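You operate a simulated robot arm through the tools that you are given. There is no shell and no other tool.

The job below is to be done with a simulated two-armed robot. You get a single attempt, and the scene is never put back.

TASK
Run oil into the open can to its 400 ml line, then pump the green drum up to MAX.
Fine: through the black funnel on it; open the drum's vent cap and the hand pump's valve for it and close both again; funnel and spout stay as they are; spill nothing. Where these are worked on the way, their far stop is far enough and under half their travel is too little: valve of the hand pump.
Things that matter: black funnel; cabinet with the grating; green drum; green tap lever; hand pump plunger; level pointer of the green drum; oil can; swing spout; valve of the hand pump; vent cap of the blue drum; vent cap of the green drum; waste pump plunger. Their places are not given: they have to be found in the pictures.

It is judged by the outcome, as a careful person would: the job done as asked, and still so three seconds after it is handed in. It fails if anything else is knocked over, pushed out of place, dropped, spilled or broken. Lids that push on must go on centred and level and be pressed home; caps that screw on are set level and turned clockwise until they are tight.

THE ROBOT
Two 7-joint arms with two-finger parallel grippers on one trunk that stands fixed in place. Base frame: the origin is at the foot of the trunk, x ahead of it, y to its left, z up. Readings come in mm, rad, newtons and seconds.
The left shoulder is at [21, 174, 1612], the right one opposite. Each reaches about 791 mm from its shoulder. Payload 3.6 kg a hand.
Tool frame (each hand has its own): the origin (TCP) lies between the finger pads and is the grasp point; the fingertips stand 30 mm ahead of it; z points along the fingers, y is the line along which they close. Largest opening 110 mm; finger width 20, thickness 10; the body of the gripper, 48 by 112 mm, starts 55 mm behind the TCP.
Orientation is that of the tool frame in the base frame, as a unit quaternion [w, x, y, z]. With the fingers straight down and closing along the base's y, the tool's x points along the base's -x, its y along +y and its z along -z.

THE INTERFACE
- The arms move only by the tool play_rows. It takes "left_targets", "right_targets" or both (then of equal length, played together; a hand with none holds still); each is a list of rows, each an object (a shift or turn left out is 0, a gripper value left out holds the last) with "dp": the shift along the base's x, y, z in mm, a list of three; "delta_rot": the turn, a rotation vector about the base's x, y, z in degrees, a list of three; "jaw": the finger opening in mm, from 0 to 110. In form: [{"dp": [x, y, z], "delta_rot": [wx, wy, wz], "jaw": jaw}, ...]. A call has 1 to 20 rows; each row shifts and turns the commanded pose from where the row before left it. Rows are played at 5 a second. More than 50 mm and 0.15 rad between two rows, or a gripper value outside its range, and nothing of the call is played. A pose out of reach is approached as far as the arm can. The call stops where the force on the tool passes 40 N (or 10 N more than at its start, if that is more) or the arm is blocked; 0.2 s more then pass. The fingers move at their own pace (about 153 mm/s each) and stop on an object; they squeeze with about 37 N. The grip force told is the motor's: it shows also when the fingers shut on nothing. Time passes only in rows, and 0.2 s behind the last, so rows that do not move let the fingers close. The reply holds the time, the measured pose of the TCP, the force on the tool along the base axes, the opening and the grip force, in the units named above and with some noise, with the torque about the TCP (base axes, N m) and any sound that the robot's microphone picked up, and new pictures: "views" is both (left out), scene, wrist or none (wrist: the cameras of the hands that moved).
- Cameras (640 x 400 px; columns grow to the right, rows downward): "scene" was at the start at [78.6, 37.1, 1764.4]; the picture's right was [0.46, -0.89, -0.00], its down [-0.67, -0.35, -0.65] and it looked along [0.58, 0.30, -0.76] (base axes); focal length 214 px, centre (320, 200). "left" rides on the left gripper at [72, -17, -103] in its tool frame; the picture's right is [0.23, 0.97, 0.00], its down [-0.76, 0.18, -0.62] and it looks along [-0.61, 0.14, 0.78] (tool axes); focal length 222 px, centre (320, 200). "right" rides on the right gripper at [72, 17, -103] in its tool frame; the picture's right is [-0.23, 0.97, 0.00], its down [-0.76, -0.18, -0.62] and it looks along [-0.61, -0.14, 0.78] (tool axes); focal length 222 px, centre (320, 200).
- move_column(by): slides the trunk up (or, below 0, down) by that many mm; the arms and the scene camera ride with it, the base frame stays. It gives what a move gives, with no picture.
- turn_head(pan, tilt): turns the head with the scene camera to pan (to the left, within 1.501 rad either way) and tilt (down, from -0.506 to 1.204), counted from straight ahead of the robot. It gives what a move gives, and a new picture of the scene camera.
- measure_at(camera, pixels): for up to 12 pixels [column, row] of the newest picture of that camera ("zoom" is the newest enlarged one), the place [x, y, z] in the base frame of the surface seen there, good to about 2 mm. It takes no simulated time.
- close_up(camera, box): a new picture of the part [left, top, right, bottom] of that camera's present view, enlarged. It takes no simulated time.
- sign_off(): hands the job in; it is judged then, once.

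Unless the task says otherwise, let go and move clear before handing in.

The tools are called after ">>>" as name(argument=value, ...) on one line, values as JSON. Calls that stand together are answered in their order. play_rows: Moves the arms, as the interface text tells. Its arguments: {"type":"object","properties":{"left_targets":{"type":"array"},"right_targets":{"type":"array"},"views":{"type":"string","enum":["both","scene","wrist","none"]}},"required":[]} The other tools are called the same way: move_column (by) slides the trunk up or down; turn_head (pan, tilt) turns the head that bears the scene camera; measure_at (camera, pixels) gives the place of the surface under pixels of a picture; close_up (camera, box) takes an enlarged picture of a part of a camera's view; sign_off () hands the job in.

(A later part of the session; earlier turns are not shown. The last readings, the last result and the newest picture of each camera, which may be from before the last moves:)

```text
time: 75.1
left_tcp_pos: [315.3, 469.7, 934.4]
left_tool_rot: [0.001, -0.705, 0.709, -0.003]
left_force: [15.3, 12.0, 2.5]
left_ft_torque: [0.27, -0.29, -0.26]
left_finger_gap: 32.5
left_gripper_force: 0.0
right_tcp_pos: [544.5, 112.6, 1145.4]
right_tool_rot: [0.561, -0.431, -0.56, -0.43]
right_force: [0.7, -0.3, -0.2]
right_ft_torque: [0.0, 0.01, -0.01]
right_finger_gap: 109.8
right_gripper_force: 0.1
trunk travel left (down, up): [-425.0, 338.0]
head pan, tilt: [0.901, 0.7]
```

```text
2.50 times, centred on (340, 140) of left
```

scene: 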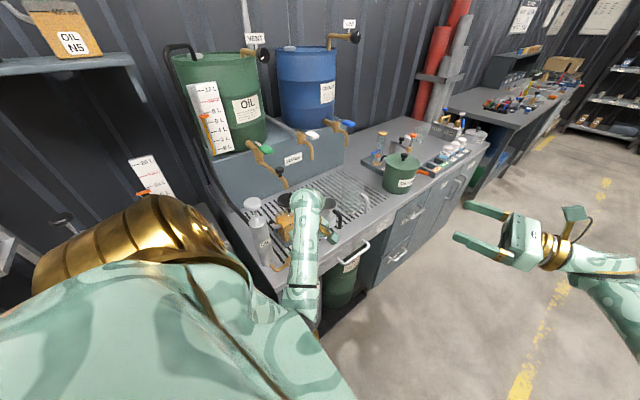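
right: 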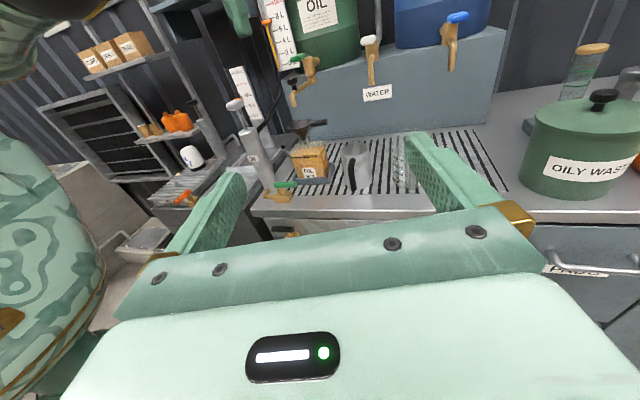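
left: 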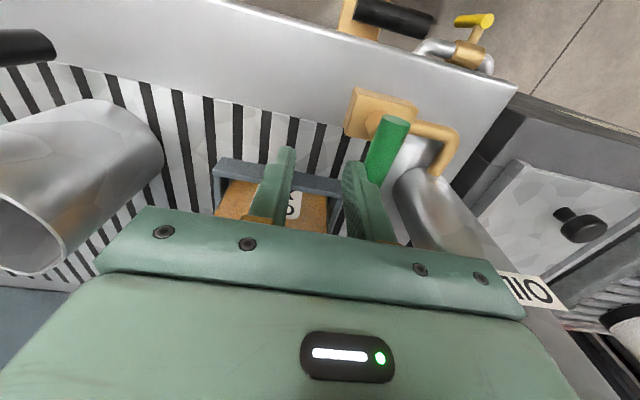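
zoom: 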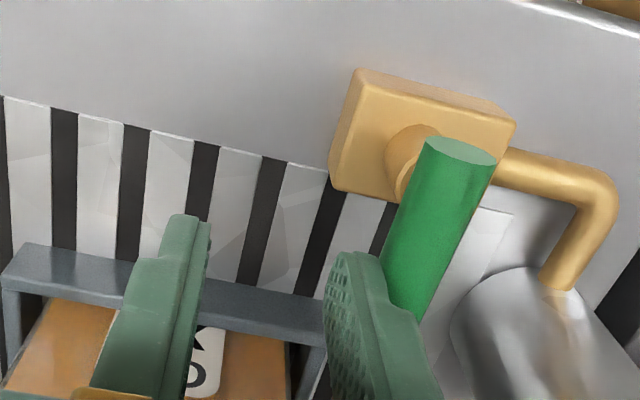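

One row was too long a step, so nothing moved; I'll repeat with shorter steps.

>>> play_rows(left_targets=[{"dp": [12, 0, 0]}, {"dp": [0, -30, 10]}, {"dp": [0, -30, 38]}, {"dp": [-10, 0, 45]}, {"dp": [-15, 0, 45]}, {"dp": [-15, 0, 45]}, {"dp": [-20, 10, 40], "jaw": 90}, {"dp": [-25, 20, 35]}])

>>> close_up(camera="left", box=[220, 60, 460, 220])

```text
time: 76.9
left_tcp_pos: [239.7, 441.8, 1191.8]
left_tool_rot: [0.001, 0.707, -0.707, 0.003]
left_force: [0.3, -0.2, 0.1]
left_ft_torque: [-0.05, 0.0, 0.0]
left_finger_gap: 89.9
left_gripper_force: 0.1
right_tcp_pos: [543.4, 113.0, 1145.9]
right_tool_rot: [0.561, -0.43, -0.561, -0.43]
right_force: [-0.4, -0.1, -0.1]
right_ft_torque: [0.0, -0.01, 0.01]
right_finger_gap: 109.8
right_gripper_force: 0.0
trunk travel left (down, up): [-425.0, 338.0]
head pan, tilt: [0.901, 0.7]
```

scene: 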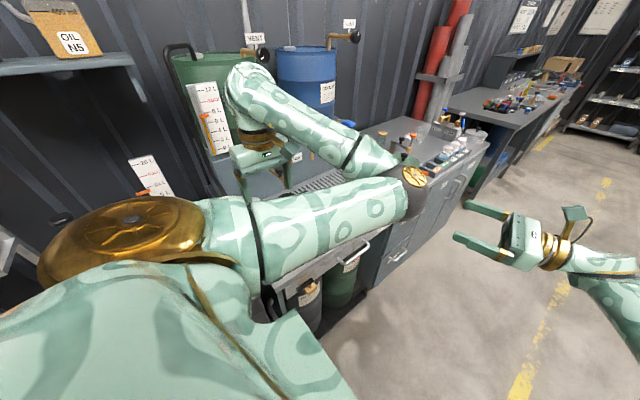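
left: 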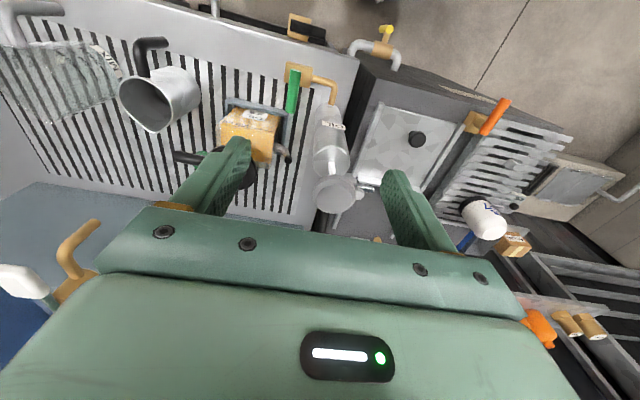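

```text
2.50 times, centred on (340, 140) of left
```

zoom: 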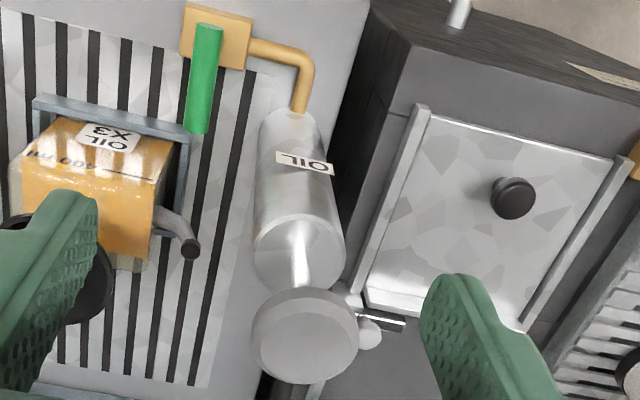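

The valve lever points along +y (open) and the plunger knob is at zoom (303,333). Measuring the knob.

>>> measure_at(camera="zoom", pixels=[[303, 333], [257, 330], [350, 325], [303, 295], [310, 372], [300, 250], [262, 350], [345, 355]])

>>> close_up(camera="scene", box=[170, 70, 250, 160])

>>> measure_at(camera="scene", pixels=[[205, 118], [212, 101], [200, 90]])

```text
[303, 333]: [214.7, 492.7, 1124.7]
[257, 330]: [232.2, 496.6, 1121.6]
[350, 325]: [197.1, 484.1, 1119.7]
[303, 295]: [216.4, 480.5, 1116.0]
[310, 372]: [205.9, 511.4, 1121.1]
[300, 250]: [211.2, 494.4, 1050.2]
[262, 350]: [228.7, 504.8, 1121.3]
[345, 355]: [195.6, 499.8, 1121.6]
```

```text
4.44 times, centred on (210, 115) of scene
```

zoom: 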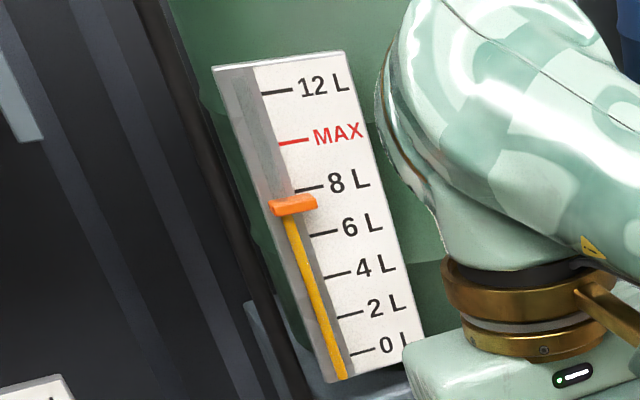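

```text
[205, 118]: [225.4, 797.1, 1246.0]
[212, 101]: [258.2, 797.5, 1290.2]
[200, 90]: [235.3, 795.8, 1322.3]
```

The knob is centred at about (214,496), radius ≈24, top z≈1122, with the cylinder top at z≈1050. I'll straddle it, gripping with just the fingertips so they don't hit the cylinder.

>>> play_rows(left_targets=[{"dp": [-13, 27, 0], "jaw": 80}, {"dp": [-13, 27, 0]}, {"dp": [0, 0, -30]}, {"dp": [0, 0, -27]}])

>>> close_up(camera="left", box=[220, 60, 460, 220])

>>> close_up(camera="right", box=[200, 60, 340, 200])

```text
time: 77.9
left_tcp_pos: [214.0, 493.2, 1133.4]
left_tool_rot: [0.0, -0.707, 0.708, -0.003]
left_force: [-0.3, 0.0, -0.4]
left_ft_torque: [-0.01, 0.02, -0.03]
left_finger_gap: 79.9
left_gripper_force: 0.1
right_tcp_pos: [543.6, 111.5, 1145.1]
right_tool_rot: [0.562, -0.43, -0.561, -0.429]
right_force: [-0.7, -0.4, -0.1]
right_ft_torque: [0.02, -0.01, -0.05]
right_finger_gap: 110.1
right_gripper_force: 0.0
trunk travel left (down, up): [-425.0, 338.0]
head pan, tilt: [0.901, 0.7]
```

scene: 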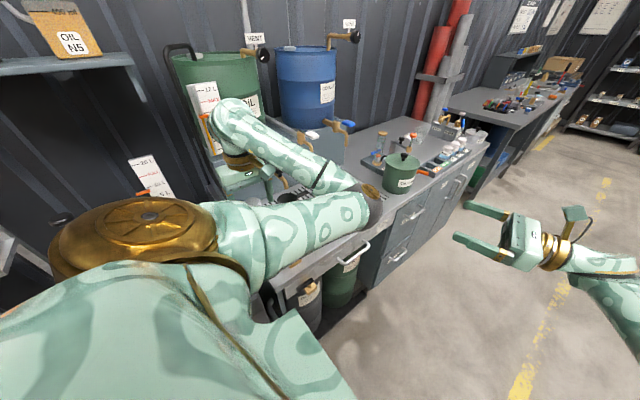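
left: 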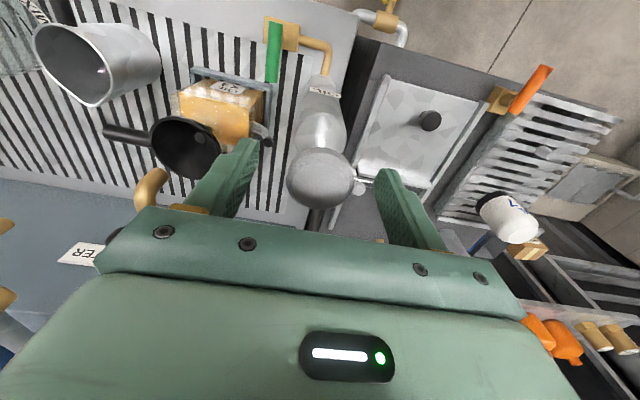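

```text
2.50 times, centred on (340, 140) of left
```

zoom: 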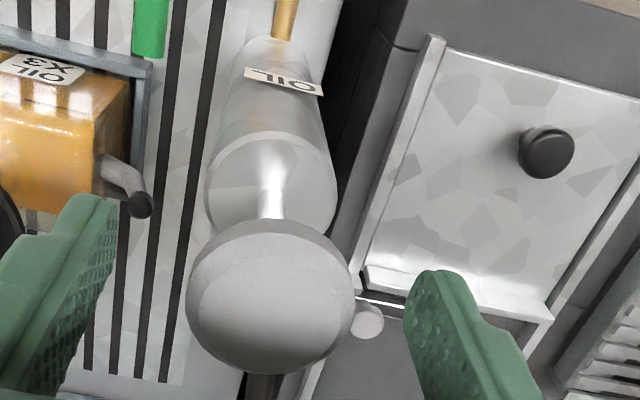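

```text
2.86 times, centred on (270, 130) of right
```

zoom: 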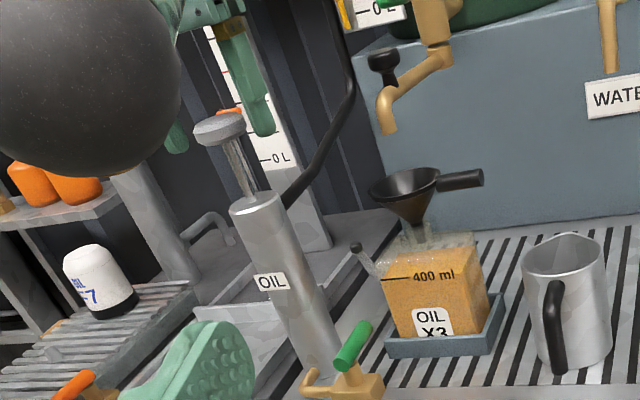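

The fingers straddle the knob with the tips around its height. Closing on it.

>>> play_rows(left_targets=[{"dp": [0, 2, 0], "jaw": 30}, {}, {}], views="none")

>>> close_up(camera="right", box=[240, 80, 310, 150])

>>> close_up(camera="scene", box=[170, 70, 250, 160])

```text
time: 78.7
left_tcp_pos: [212.2, 494.0, 1134.9]
left_tool_rot: [-0.002, -0.707, 0.707, -0.002]
left_force: [-9.8, -15.8, -14.7]
left_ft_torque: [-0.85, 0.32, 0.16]
left_finger_gap: 42.8
left_gripper_force: 45.3
right_tcp_pos: [542.6, 108.9, 1146.5]
right_tool_rot: [0.562, -0.43, -0.561, -0.431]
right_force: [-0.7, -0.6, 0.2]
right_ft_torque: [-0.02, 0.04, 0.0]
right_finger_gap: 109.8
right_gripper_force: 0.1
trunk travel left (down, up): [-425.0, 338.0]
head pan, tilt: [0.901, 0.7]
```

```text
5.71 times, centred on (275, 115) of right
```

zoom: 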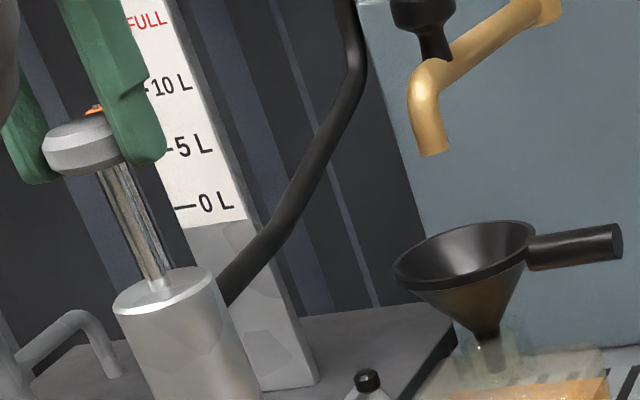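

```text
4.44 times, centred on (210, 115) of scene
```

zoom: 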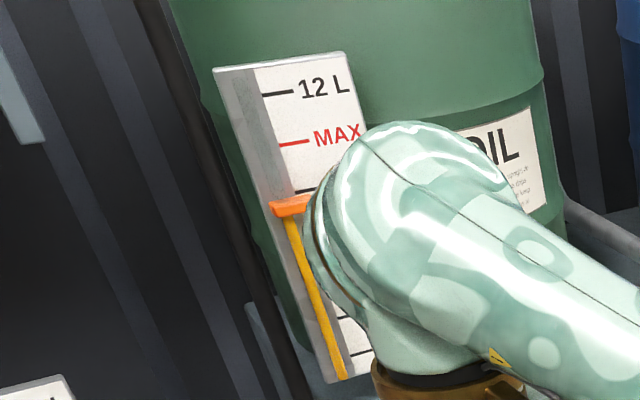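

The knob is held (42.8 mm) and pointer/MAX remain visible in the scene view. Pushing the plunger down in steps.

>>> play_rows(left_targets=[{"dp": [0, 0, -8]}, {"dp": [0, 0, -8]}, {"dp": [0, 0, -8]}, {"dp": [0, 0, -8]}], views="none")

>>> close_up(camera="right", box=[240, 80, 310, 150])

>>> close_up(camera="scene", box=[170, 70, 250, 160])

```text
time: 79.7
left_tcp_pos: [212.6, 493.7, 1106.3]
left_tool_rot: [-0.001, 0.707, -0.707, 0.002]
left_force: [-11.3, -18.6, 6.4]
left_ft_torque: [0.19, 0.27, 0.05]
left_finger_gap: 42.5
left_gripper_force: 45.1
right_tcp_pos: [541.7, 107.6, 1147.1]
right_tool_rot: [0.562, -0.429, -0.56, -0.432]
right_force: [-1.7, 0.1, -0.2]
right_ft_torque: [-0.02, -0.03, 0.0]
right_finger_gap: 110.0
right_gripper_force: 0.2
trunk travel left (down, up): [-425.0, 338.0]
head pan, tilt: [0.901, 0.7]
```

```text
5.71 times, centred on (275, 115) of right
```

zoom: 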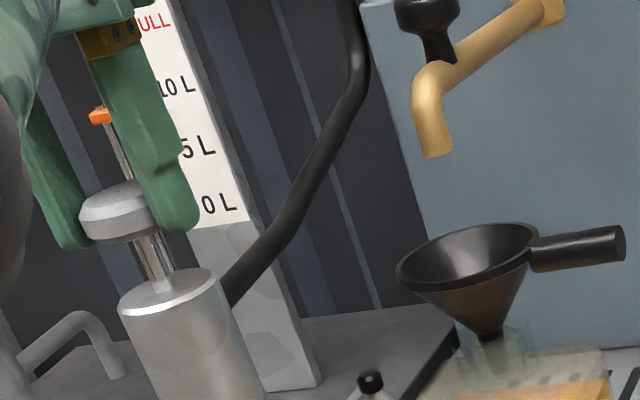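

```text
4.44 times, centred on (210, 115) of scene
```

zoom: 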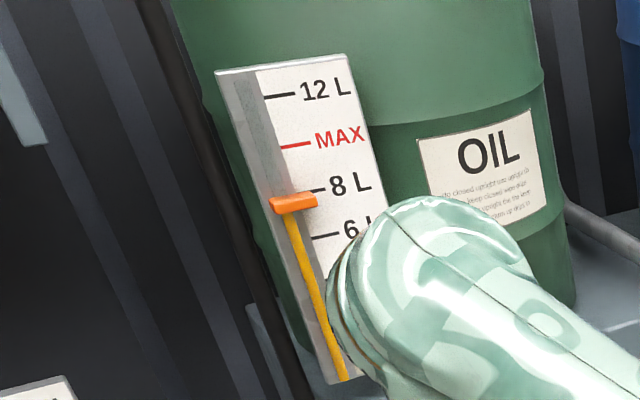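

The plunger goes down smoothly and the pointer rose a little. I'll finish the down-stroke and pull up again, relieving the sideways load.

>>> play_rows(left_targets=[{"dp": [-1, -2, -6]}, {"dp": [-1, -2, -6]}], views="none")

>>> close_up(camera="right", box=[240, 80, 310, 150])

>>> close_up(camera="scene", box=[170, 70, 250, 160])

```text
time: 80.3
left_tcp_pos: [211.8, 492.9, 1091.2]
left_tool_rot: [0.003, -0.707, 0.707, -0.003]
left_force: [-2.0, 5.0, 9.6]
left_ft_torque: [0.56, 0.3, -0.08]
left_finger_gap: 42.8
left_gripper_force: 45.5
right_tcp_pos: [542.4, 111.1, 1146.6]
right_tool_rot: [0.562, -0.43, -0.561, -0.43]
right_force: [0.7, -0.9, 0.0]
right_ft_torque: [-0.02, 0.0, 0.0]
right_finger_gap: 110.0
right_gripper_force: 0.1
trunk travel left (down, up): [-425.0, 338.0]
head pan, tilt: [0.901, 0.7]
```

```text
5.71 times, centred on (275, 115) of right
```

zoom: 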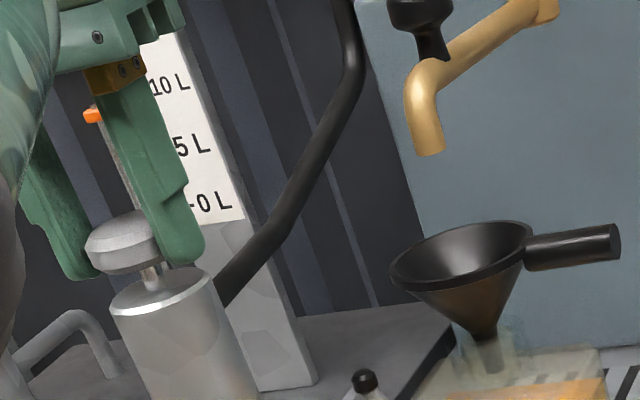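

```text
4.44 times, centred on (210, 115) of scene
```

zoom: 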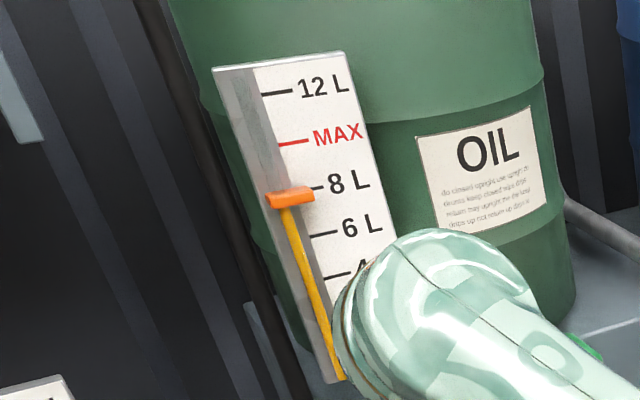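

About +0.3 L per 43 mm stroke; roughly eight strokes are needed to reach MAX. Doing two full strokes now.

>>> play_rows(left_targets=[{"dp": [0, 0, 11]}, {"dp": [0, 0, 11]}, {"dp": [0, 0, 11]}, {"dp": [0, 0, 10]}, {"dp": [0, 0, -11]}, {"dp": [0, 0, -11]}, {"dp": [0, 0, -11]}, {"dp": [0, 0, -9]}], views="none")

>>> close_up(camera="right", box=[240, 80, 310, 150])

>>> close_up(camera="scene", box=[170, 70, 250, 160])

```text
time: 82.1
left_tcp_pos: [212.2, 493.5, 1091.9]
left_tool_rot: [0.001, -0.707, 0.707, -0.003]
left_force: [-0.5, 11.4, 10.5]
left_ft_torque: [-0.03, 0.48, 0.07]
left_finger_gap: 42.9
left_gripper_force: 44.9
right_tcp_pos: [542.9, 111.7, 1145.9]
right_tool_rot: [0.562, -0.43, -0.561, -0.429]
right_force: [0.1, -0.7, -0.3]
right_ft_torque: [-0.02, -0.01, 0.02]
right_finger_gap: 109.8
right_gripper_force: 0.1
trunk travel left (down, up): [-425.0, 338.0]
head pan, tilt: [0.901, 0.7]
```

```text
5.71 times, centred on (275, 115) of right
```

zoom: 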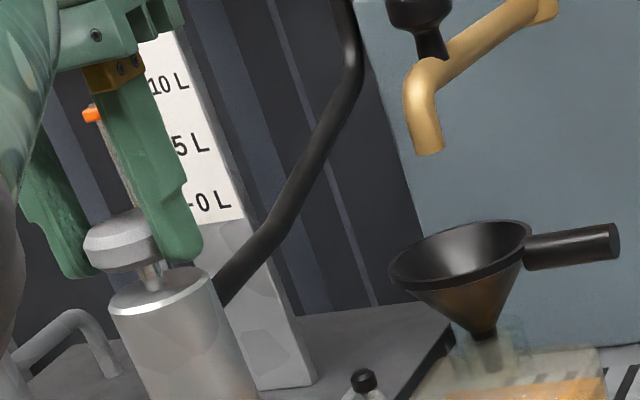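

```text
4.44 times, centred on (210, 115) of scene
```

zoom: 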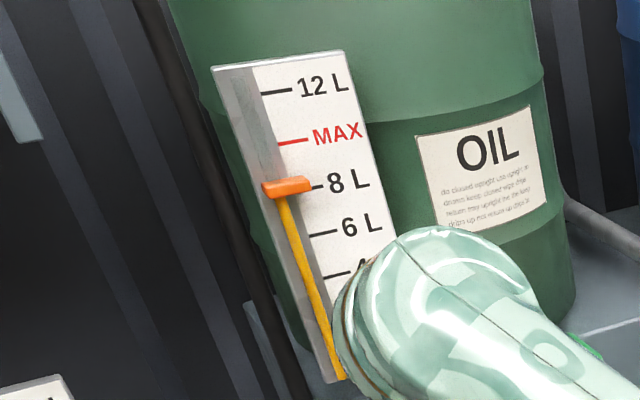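

Pointer is now at the 8 L tick (+≈0.45 L per full stroke). Two more strokes.

>>> play_rows(left_targets=[{"dp": [0, 0, 11]}, {"dp": [0, 0, 11]}, {"dp": [0, 0, 11]}, {"dp": [0, 0, 9]}, {"dp": [0, 0, -11]}, {"dp": [0, 0, -11]}, {"dp": [0, 0, -11]}, {"dp": [0, 0, -9]}, {"dp": [0, 0, 11]}, {"dp": [0, 0, 11]}, {"dp": [0, 0, 11]}, {"dp": [0, 0, 9]}, {"dp": [0, 0, -11]}, {"dp": [0, 0, -11]}, {"dp": [0, 0, -11]}, {"dp": [0, 0, -9]}], views="none")

>>> close_up(camera="right", box=[240, 80, 310, 150])

>>> close_up(camera="scene", box=[170, 70, 250, 160])

```text
time: 85.5
left_tcp_pos: [211.8, 492.9, 1092.1]
left_tool_rot: [0.0, 0.707, -0.707, 0.003]
left_force: [3.3, 9.6, 9.1]
left_ft_torque: [0.17, 0.18, -0.05]
left_finger_gap: 42.5
left_gripper_force: 44.7
right_tcp_pos: [543.4, 111.4, 1146.1]
right_tool_rot: [0.562, -0.431, -0.561, -0.43]
right_force: [0.4, -0.1, -0.5]
right_ft_torque: [0.0, 0.04, -0.03]
right_finger_gap: 109.8
right_gripper_force: 0.1
trunk travel left (down, up): [-425.0, 338.0]
head pan, tilt: [0.901, 0.7]
```

```text
5.71 times, centred on (275, 115) of right
```

zoom: 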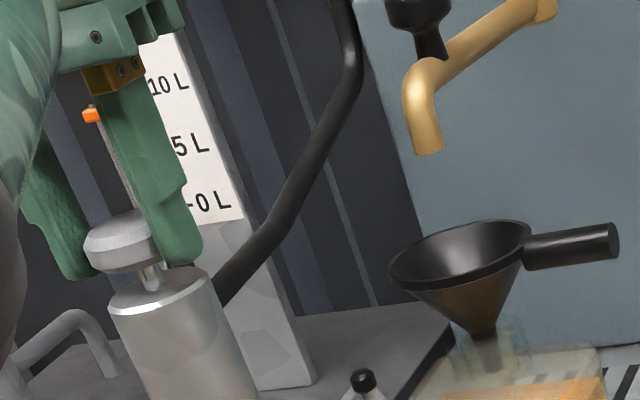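

```text
4.44 times, centred on (210, 115) of scene
```

zoom: 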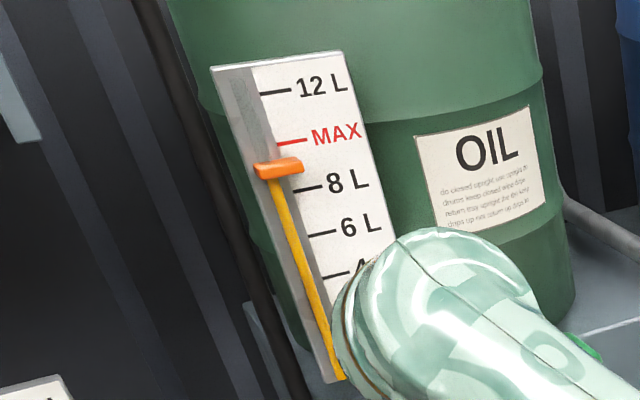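

Pointer is ~24 px below the MAX tick, at 9 px per stroke. Two more strokes, then a precise check in 3-D.

>>> play_rows(left_targets=[{"dp": [0, 0, 11]}, {"dp": [0, 0, 11]}, {"dp": [0, 0, 11]}, {"dp": [0, 0, 9]}, {"dp": [0, 0, -11]}, {"dp": [0, 0, -11]}, {"dp": [0, 0, -11]}, {"dp": [0, 0, -9]}, {"dp": [0, 0, 11]}, {"dp": [0, 0, 11]}, {"dp": [0, 0, 11]}, {"dp": [0, 0, 9]}, {"dp": [0, 0, -11]}, {"dp": [0, 0, -11]}, {"dp": [0, 0, -11]}, {"dp": [0, 0, -9]}], views="none")

>>> close_up(camera="right", box=[240, 80, 310, 150])

>>> close_up(camera="scene", box=[180, 75, 230, 125])

```text
time: 88.9
left_tcp_pos: [210.9, 492.6, 1091.0]
left_tool_rot: [0.001, -0.707, 0.708, -0.002]
left_force: [4.6, 10.3, 9.4]
left_ft_torque: [0.1, 0.15, -0.04]
left_finger_gap: 42.8
left_gripper_force: 45.2
right_tcp_pos: [543.9, 112.1, 1146.0]
right_tool_rot: [0.561, -0.431, -0.56, -0.431]
right_force: [0.1, -0.4, 0.8]
right_ft_torque: [-0.01, -0.01, -0.02]
right_finger_gap: 110.0
right_gripper_force: 0.0
trunk travel left (down, up): [-425.0, 338.0]
head pan, tilt: [0.901, 0.7]
```

```text
5.71 times, centred on (275, 115) of right
```

zoom: 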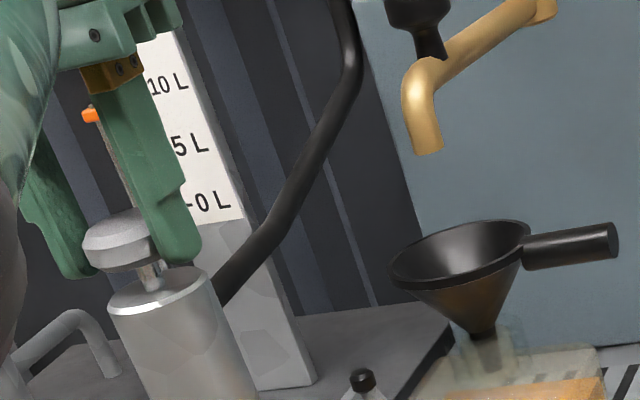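

```text
8.00 times, centred on (205, 100) of scene
```

zoom: 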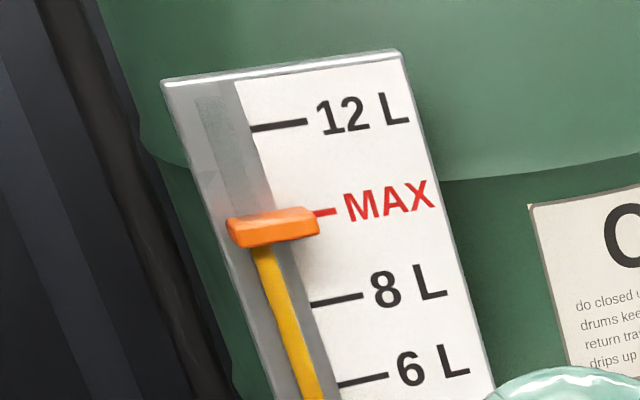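

The pointer nearly covers the MAX tick. Measuring tick and pointer heights in 3-D.

>>> measure_at(camera="zoom", pixels=[[329, 212], [335, 300], [280, 127], [360, 382], [272, 230], [272, 222], [272, 238], [272, 214], [240, 232], [310, 222], [265, 258], [300, 345]])

>>> close_up(camera="scene", box=[195, 92, 220, 110])

```text
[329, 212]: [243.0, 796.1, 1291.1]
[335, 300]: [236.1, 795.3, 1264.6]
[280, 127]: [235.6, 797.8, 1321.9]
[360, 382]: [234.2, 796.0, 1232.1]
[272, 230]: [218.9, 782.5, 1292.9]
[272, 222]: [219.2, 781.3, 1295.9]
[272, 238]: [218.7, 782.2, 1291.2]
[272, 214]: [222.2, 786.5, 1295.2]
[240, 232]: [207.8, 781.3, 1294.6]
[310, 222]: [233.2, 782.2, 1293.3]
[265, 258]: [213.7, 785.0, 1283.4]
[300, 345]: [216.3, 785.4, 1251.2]
```

```text
16.00 times, centred on (208, 101) of scene
```

zoom: 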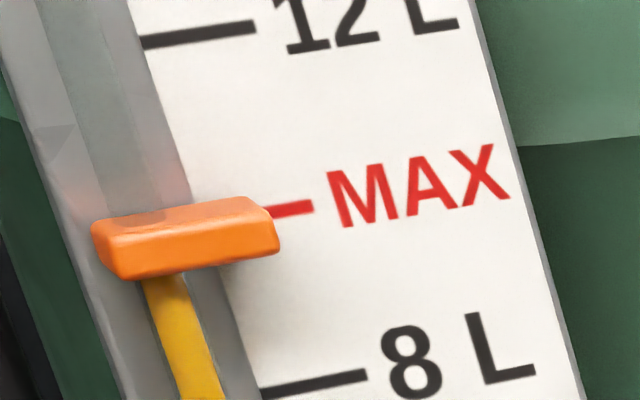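

Pointer centre (z≈1293) matches the MAX tick (z≈1291) within reading error, so the drum is at MAX. I'll release the knob, go up, and move above the valve lever straddling it.

>>> play_rows(left_targets=[{"jaw": 80}, {}, {"dp": [0, 0, 35]}, {"dp": [0, 0, 35]}, {"dp": [33, -8, 0]}, {"dp": [33, -8, 0]}, {"dp": [33, -7, 0]}, {"dp": [0, 0, -40]}, {"dp": [0, 0, -40]}])

>>> close_up(camera="left", box=[220, 60, 460, 220])

>>> close_up(camera="scene", box=[180, 75, 230, 125])

```text
time: 90.9
left_tcp_pos: [311.4, 471.4, 1081.7]
left_tool_rot: [0.001, 0.707, -0.707, 0.002]
left_force: [0.0, -0.4, -0.8]
left_ft_torque: [0.01, -0.03, -0.01]
left_finger_gap: 79.9
left_gripper_force: 0.0
right_tcp_pos: [543.7, 110.8, 1146.2]
right_tool_rot: [0.562, -0.43, -0.561, -0.43]
right_force: [0.5, 0.9, -0.5]
right_ft_torque: [-0.02, -0.01, 0.0]
right_finger_gap: 110.0
right_gripper_force: 0.1
trunk travel left (down, up): [-425.0, 338.0]
head pan, tilt: [0.901, 0.7]
```

scene: 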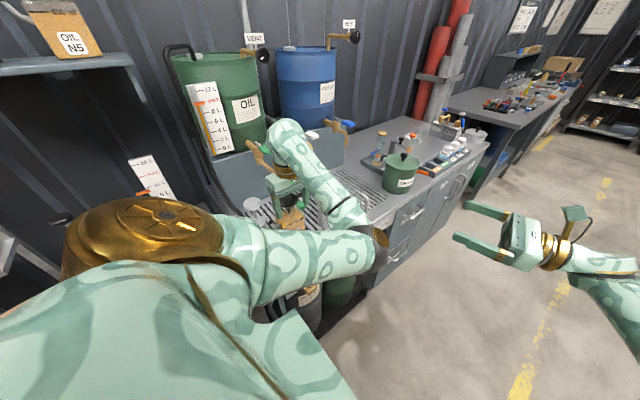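
left: 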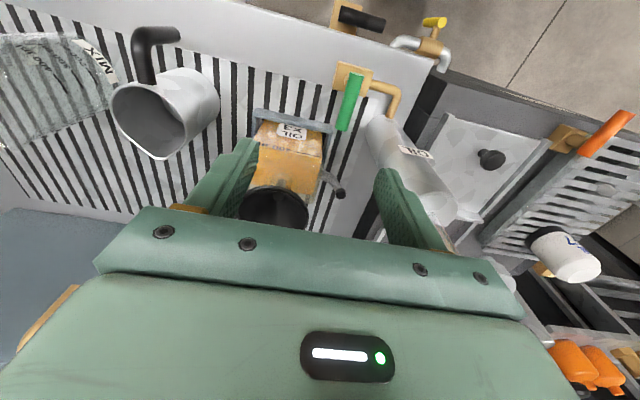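

```text
2.50 times, centred on (340, 140) of left
```

zoom: 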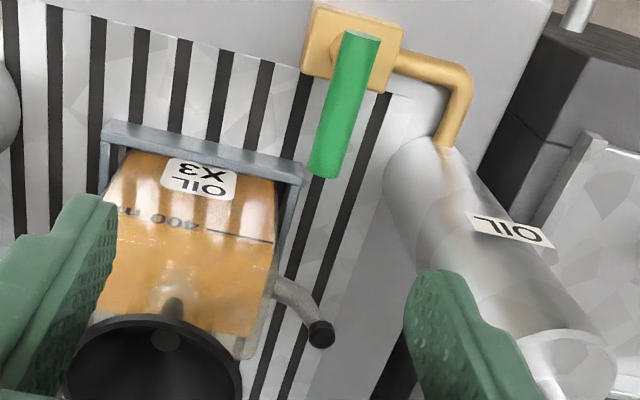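

```text
8.00 times, centred on (205, 100) of scene
```

zoom: 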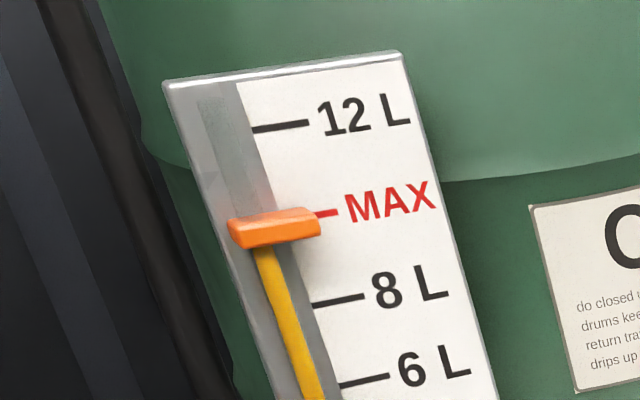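

Measuring the lever, pump, and the can's side nozzle (zoom (320,333)) before descending with the fingers straddling the lever.

>>> measure_at(camera="zoom", pixels=[[345, 50], [322, 165], [335, 110], [320, 333], [285, 290], [390, 190], [420, 290], [540, 350], [290, 170], [110, 130], [440, 140], [160, 320]])

```text
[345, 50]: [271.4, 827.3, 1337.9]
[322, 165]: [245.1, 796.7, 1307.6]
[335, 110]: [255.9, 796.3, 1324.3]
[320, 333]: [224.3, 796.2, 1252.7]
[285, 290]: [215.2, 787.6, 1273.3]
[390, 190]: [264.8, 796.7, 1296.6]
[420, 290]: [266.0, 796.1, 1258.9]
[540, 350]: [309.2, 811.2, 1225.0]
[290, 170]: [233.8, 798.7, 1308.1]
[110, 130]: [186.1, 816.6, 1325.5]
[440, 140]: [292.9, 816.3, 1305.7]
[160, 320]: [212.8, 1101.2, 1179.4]
```

That read the wrong zoom; repeating on the left camera's own pixels.

>>> measure_at(camera="left", pixels=[[350, 80], [341, 126], [346, 104], [340, 193], [326, 176], [368, 136], [372, 150], [385, 150], [328, 128], [264, 112], [350, 72], [275, 190]])

```text
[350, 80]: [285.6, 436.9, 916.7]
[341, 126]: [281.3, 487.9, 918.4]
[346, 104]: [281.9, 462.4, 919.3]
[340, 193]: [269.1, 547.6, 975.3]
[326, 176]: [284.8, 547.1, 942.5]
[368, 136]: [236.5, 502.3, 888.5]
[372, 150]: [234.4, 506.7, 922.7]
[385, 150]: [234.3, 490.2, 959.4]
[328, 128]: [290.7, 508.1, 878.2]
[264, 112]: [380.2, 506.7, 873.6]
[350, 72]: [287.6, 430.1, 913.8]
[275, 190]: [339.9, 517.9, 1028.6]
```

Lever is at x≈282, y 435–490; I'll shift 3 mm to −x and descend with the lever between the fingers.

>>> play_rows(left_targets=[{"dp": [-4, -1, -30]}, {"dp": [0, 0, -40]}, {"dp": [0, 0, -40]}, {"dp": [0, 0, -38]}], views="wrist")

>>> close_up(camera="right", box=[250, 120, 350, 220])

>>> close_up(camera="left", box=[220, 60, 460, 220])

```text
time: 91.9
left_tcp_pos: [306.2, 467.9, 934.4]
left_tool_rot: [0.0, 0.707, -0.707, 0.002]
left_force: [0.5, -0.1, -0.1]
left_ft_torque: [0.02, 0.01, -0.02]
left_finger_gap: 79.8
left_gripper_force: 0.1
right_tcp_pos: [541.9, 110.9, 1146.6]
right_tool_rot: [0.561, -0.431, -0.561, -0.43]
right_force: [-0.5, 0.2, 0.1]
right_ft_torque: [0.0, -0.01, -0.02]
right_finger_gap: 110.1
right_gripper_force: 0.1
trunk travel left (down, up): [-425.0, 338.0]
head pan, tilt: [0.901, 0.7]
```

left: 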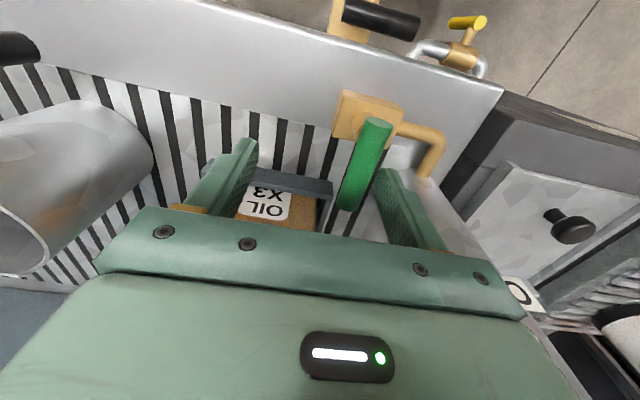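

```text
4.00 times, centred on (300, 170) of right
```

zoom: 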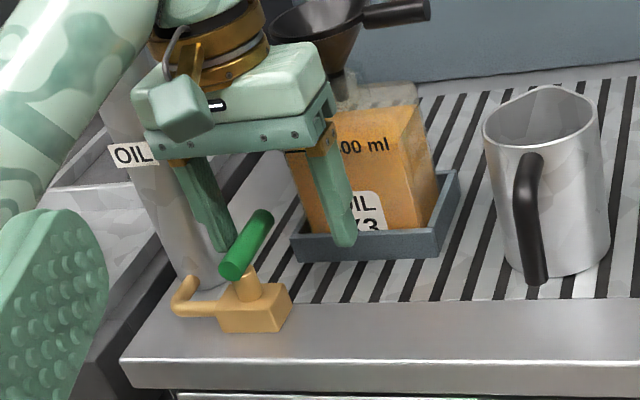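

```text
2.50 times, centred on (340, 140) of left
```

zoom: 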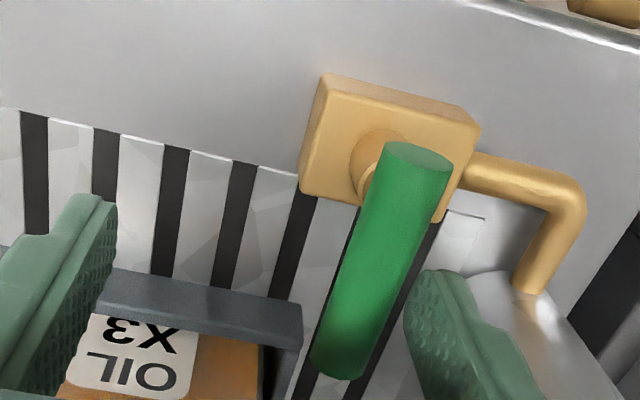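

The lever is between the fingers. I'll sweep it back along its arc toward the closed position (+x) with the −x finger.

>>> play_rows(left_targets=[{"dp": [8, 0, 0]}, {"dp": [9, 6, 0]}, {"dp": [13, 3, 0]}, {"dp": [14, -4, 0]}, {"dp": [10, -7, 0]}], views="wrist")

>>> close_up(camera="right", box=[250, 120, 350, 220])

```text
time: 93.1
left_tcp_pos: [361.7, 464.8, 933.2]
left_tool_rot: [0.0, 0.708, -0.706, 0.002]
left_force: [0.9, 0.0, -0.4]
left_ft_torque: [-0.02, -0.01, 0.01]
left_finger_gap: 80.0
left_gripper_force: 0.0
right_tcp_pos: [543.3, 110.6, 1145.1]
right_tool_rot: [0.562, -0.43, -0.561, -0.43]
right_force: [0.7, 0.2, 0.2]
right_ft_torque: [-0.01, -0.01, 0.0]
right_finger_gap: 109.9
right_gripper_force: 0.1
trunk travel left (down, up): [-425.0, 338.0]
head pan, tilt: [0.901, 0.7]
```

left: 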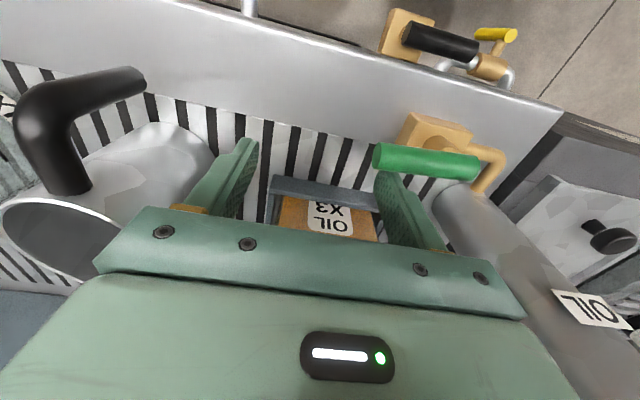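

```text
4.00 times, centred on (300, 170) of right
```

zoom: 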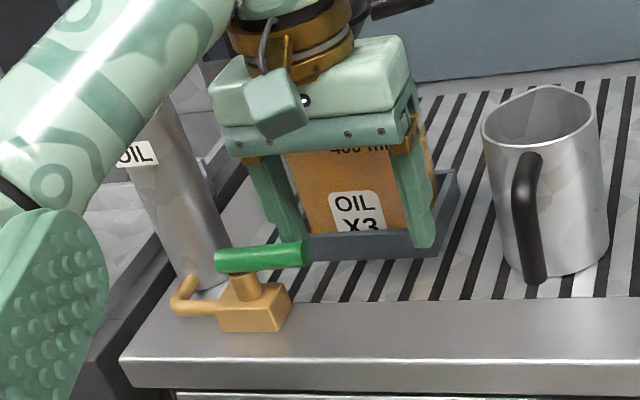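

Lever is nearly back along +x. Pushing the last bit toward −y until it meets the closed stop.

>>> play_rows(left_targets=[{"dp": [2, -4, 0]}, {"dp": [1, -4, 0]}, {"dp": [0, -3, 0]}, {"dp": [0, -3, 0]}], views="wrist")

>>> close_up(camera="right", box=[250, 120, 350, 220])

```text
time: 94.1
left_tcp_pos: [363.8, 461.0, 934.5]
left_tool_rot: [0.003, -0.706, 0.708, 0.006]
left_force: [2.0, 27.2, -7.0]
left_ft_torque: [0.7, -0.24, -1.12]
left_finger_gap: 78.8
left_gripper_force: 0.0
right_tcp_pos: [545.0, 111.3, 1144.2]
right_tool_rot: [0.561, -0.431, -0.561, -0.43]
right_force: [0.3, 0.3, 0.0]
right_ft_torque: [0.0, -0.04, 0.01]
right_finger_gap: 110.1
right_gripper_force: 0.0
trunk travel left (down, up): [-425.0, 338.0]
head pan, tilt: [0.901, 0.7]
stopped in row 4 (left hand): the force on the tool passed its limit at 42 N (the readings are from after the stop); the commanded pose is now the measured one
```

left: 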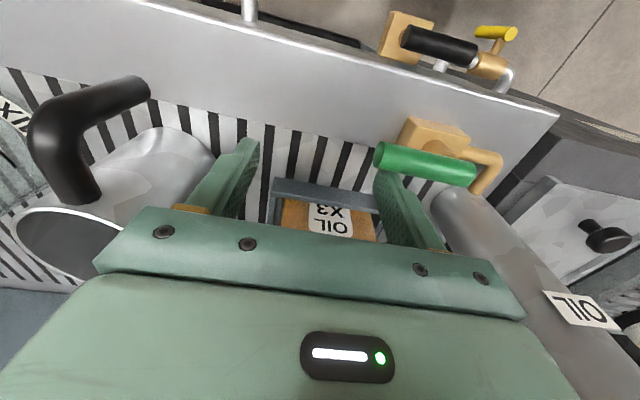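

```text
4.00 times, centred on (300, 170) of right
```

zoom: 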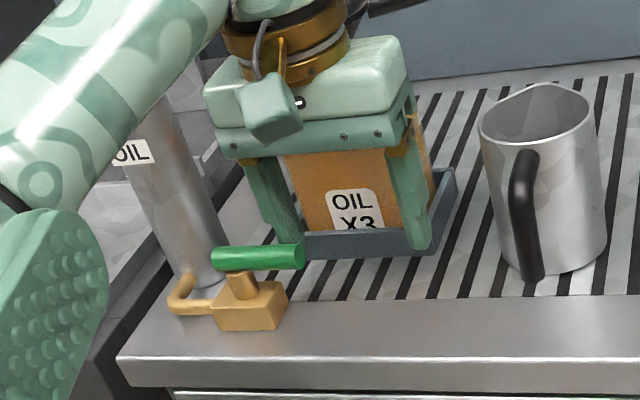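

The lever met its closed stop (42 N). I'll back off, raise the hand clear, and check the valve from above.

>>> play_rows(left_targets=[{"dp": [0, 6, 0]}, {"dp": [0, 0, 40]}, {"dp": [0, -10, 45]}, {"dp": [0, -10, 45]}, {"dp": [0, 0, 48]}, {"dp": [0, 0, 48]}, {"dp": [0, 0, 45]}])

>>> close_up(camera="left", box=[220, 40, 460, 200])

>>> close_up(camera="right", box=[220, 80, 400, 220])

```text
time: 95.7
left_tcp_pos: [363.5, 440.7, 1207.3]
left_tool_rot: [0.003, -0.706, 0.708, 0.002]
left_force: [0.2, 0.1, -0.7]
left_ft_torque: [-0.02, 0.0, -0.01]
left_finger_gap: 80.0
left_gripper_force: 0.0
right_tcp_pos: [543.8, 109.6, 1145.4]
right_tool_rot: [0.562, -0.43, -0.56, -0.431]
right_force: [0.5, 0.3, 0.6]
right_ft_torque: [0.02, 0.02, 0.02]
right_finger_gap: 109.8
right_gripper_force: 0.1
trunk travel left (down, up): [-425.0, 338.0]
head pan, tilt: [0.901, 0.7]
```

scene: 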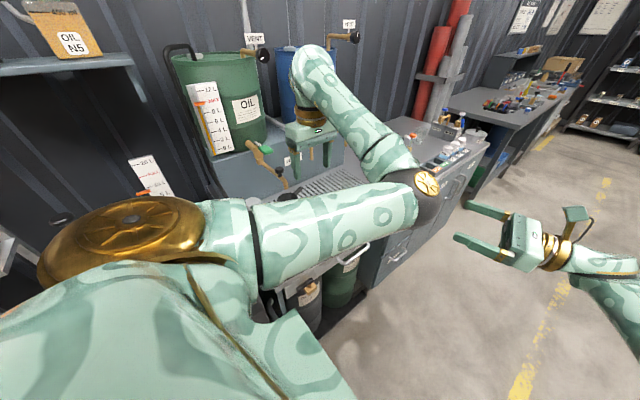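
left: 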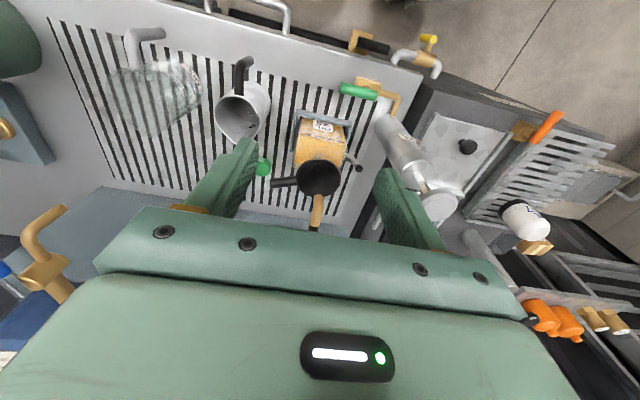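

```text
2.50 times, centred on (340, 120) of left
```

zoom: 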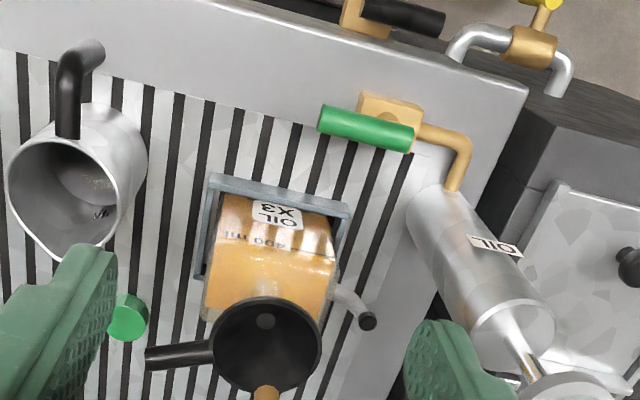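

```text
2.86 times, centred on (310, 150) of right
```

zoom: 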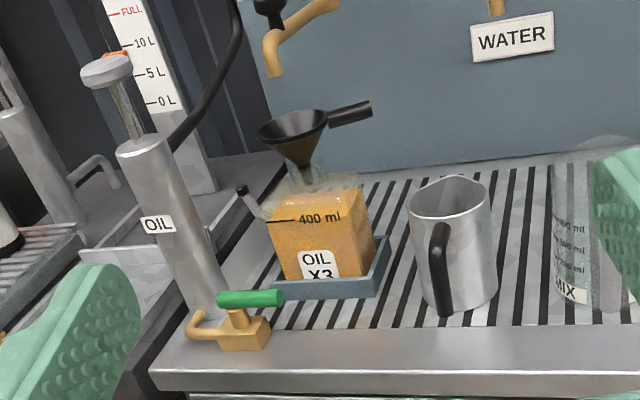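

The valve lever is back along +x, the plunger rose by itself, and the funnel, spout and can are as before. Next I'll pitch the hand to point at the vent and raise it.

>>> play_rows(left_targets=[{"dp": [4, 0, 18], "delta_rot": [8.2, 0, 0]}, {"dp": [4, 0, 18], "delta_rot": [8.2, 0, 0]}, {"dp": [4, 0, 18], "delta_rot": [8.2, 0, 0]}, {"dp": [4, 0, 18], "delta_rot": [8.2, 0, 0]}, {"dp": [4, 0, 18], "delta_rot": [8.2, 0, 0]}, {"dp": [4, 0, 18], "delta_rot": [8.2, 0, 0]}, {"dp": [4, 5, 18], "delta_rot": [8.2, 0, 0]}, {"dp": [4, 10, 18], "delta_rot": [8.2, 0, 0]}, {"dp": [4, 20, 18], "delta_rot": [8.2, 0, 0]}, {"dp": [4, 30, 18], "delta_rot": [8.2, 0, 0]}, {"dp": [4, 40, 13], "delta_rot": [8, 0, 0]}])

>>> close_up(camera="scene", box=[225, 20, 325, 100])

```text
time: 98.1
left_tcp_pos: [405.8, 549.7, 1399.4]
left_tool_rot: [0.502, -0.496, 0.5, 0.502]
left_force: [-0.3, 1.3, 0.2]
left_ft_torque: [-0.01, -0.01, 0.0]
left_finger_gap: 80.0
left_gripper_force: 0.1
right_tcp_pos: [543.1, 111.6, 1146.9]
right_tool_rot: [0.561, -0.431, -0.56, -0.431]
right_force: [-0.2, 0.4, 0.4]
right_ft_torque: [0.01, -0.01, -0.01]
right_finger_gap: 110.2
right_gripper_force: 0.1
trunk travel left (down, up): [-425.0, 338.0]
head pan, tilt: [0.901, 0.7]
```

scene: 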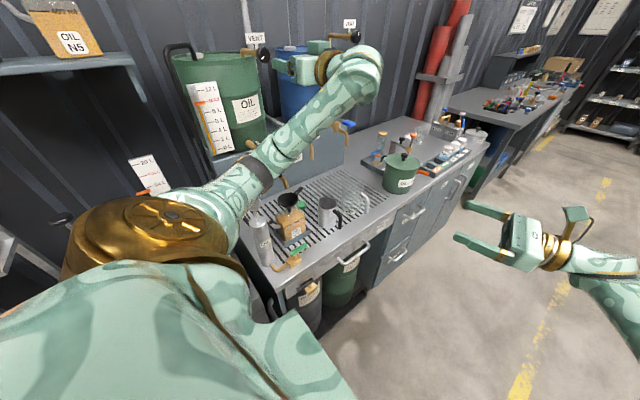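
left: 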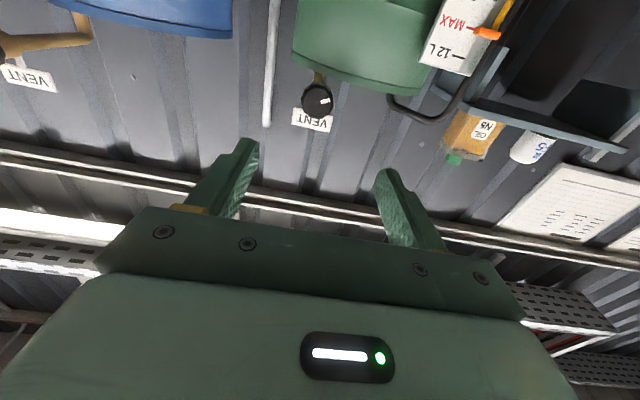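

```text
5.00 times, centred on (275, 60) of scene
```

zoom: 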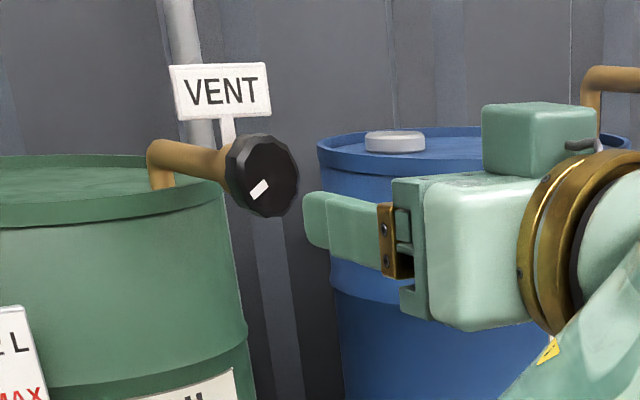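

The cap is at (317,98) in the hand's (upside-down) view, its mark pointing lower-left (open). I'll advance to grip it as before.

>>> measure_at(camera="left", pixels=[[317, 99], [306, 99], [328, 99], [317, 90], [317, 110]])

>>> play_rows(left_targets=[{"dp": [4, 30, 1], "jaw": 75}, {"dp": [0, 45, 0]}, {"dp": [0, 45, 0]}, {"dp": [0, 36, 0]}])

>>> close_up(camera="left", box=[220, 80, 420, 240])

```text
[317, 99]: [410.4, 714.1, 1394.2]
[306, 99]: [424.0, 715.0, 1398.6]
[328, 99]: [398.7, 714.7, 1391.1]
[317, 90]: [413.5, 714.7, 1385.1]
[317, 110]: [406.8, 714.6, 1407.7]
```

```text
time: 99.1
left_tcp_pos: [407.9, 616.8, 1405.1]
left_tool_rot: [0.505, -0.494, 0.5, 0.501]
left_force: [-0.2, 1.0, -0.2]
left_ft_torque: [-0.02, 0.01, 0.02]
left_finger_gap: 75.1
left_gripper_force: 0.0
left hand out of reach, approached as far as the arm can: row 2, 3, 4
right_tcp_pos: [544.0, 110.9, 1146.0]
right_tool_rot: [0.561, -0.431, -0.561, -0.43]
right_force: [-1.2, 0.1, -0.3]
right_ft_torque: [-0.03, 0.0, -0.02]
right_finger_gap: 110.0
right_gripper_force: 0.0
trunk travel left (down, up): [-425.0, 338.0]
head pan, tilt: [0.901, 0.7]
```

scene: 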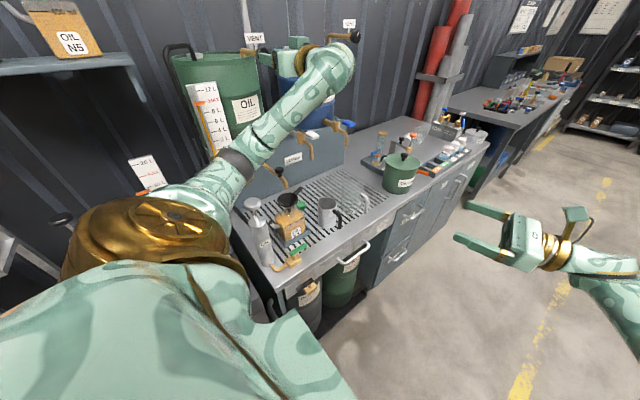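
left: 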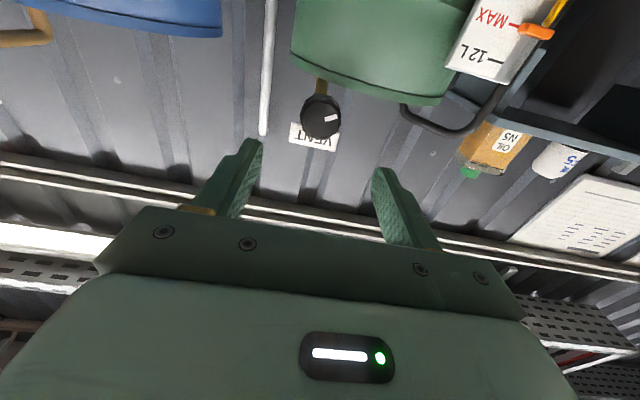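

```text
2.50 times, centred on (320, 160) of left
```

zoom: 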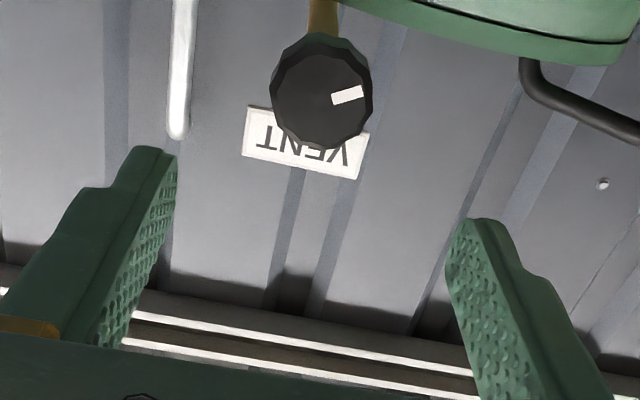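

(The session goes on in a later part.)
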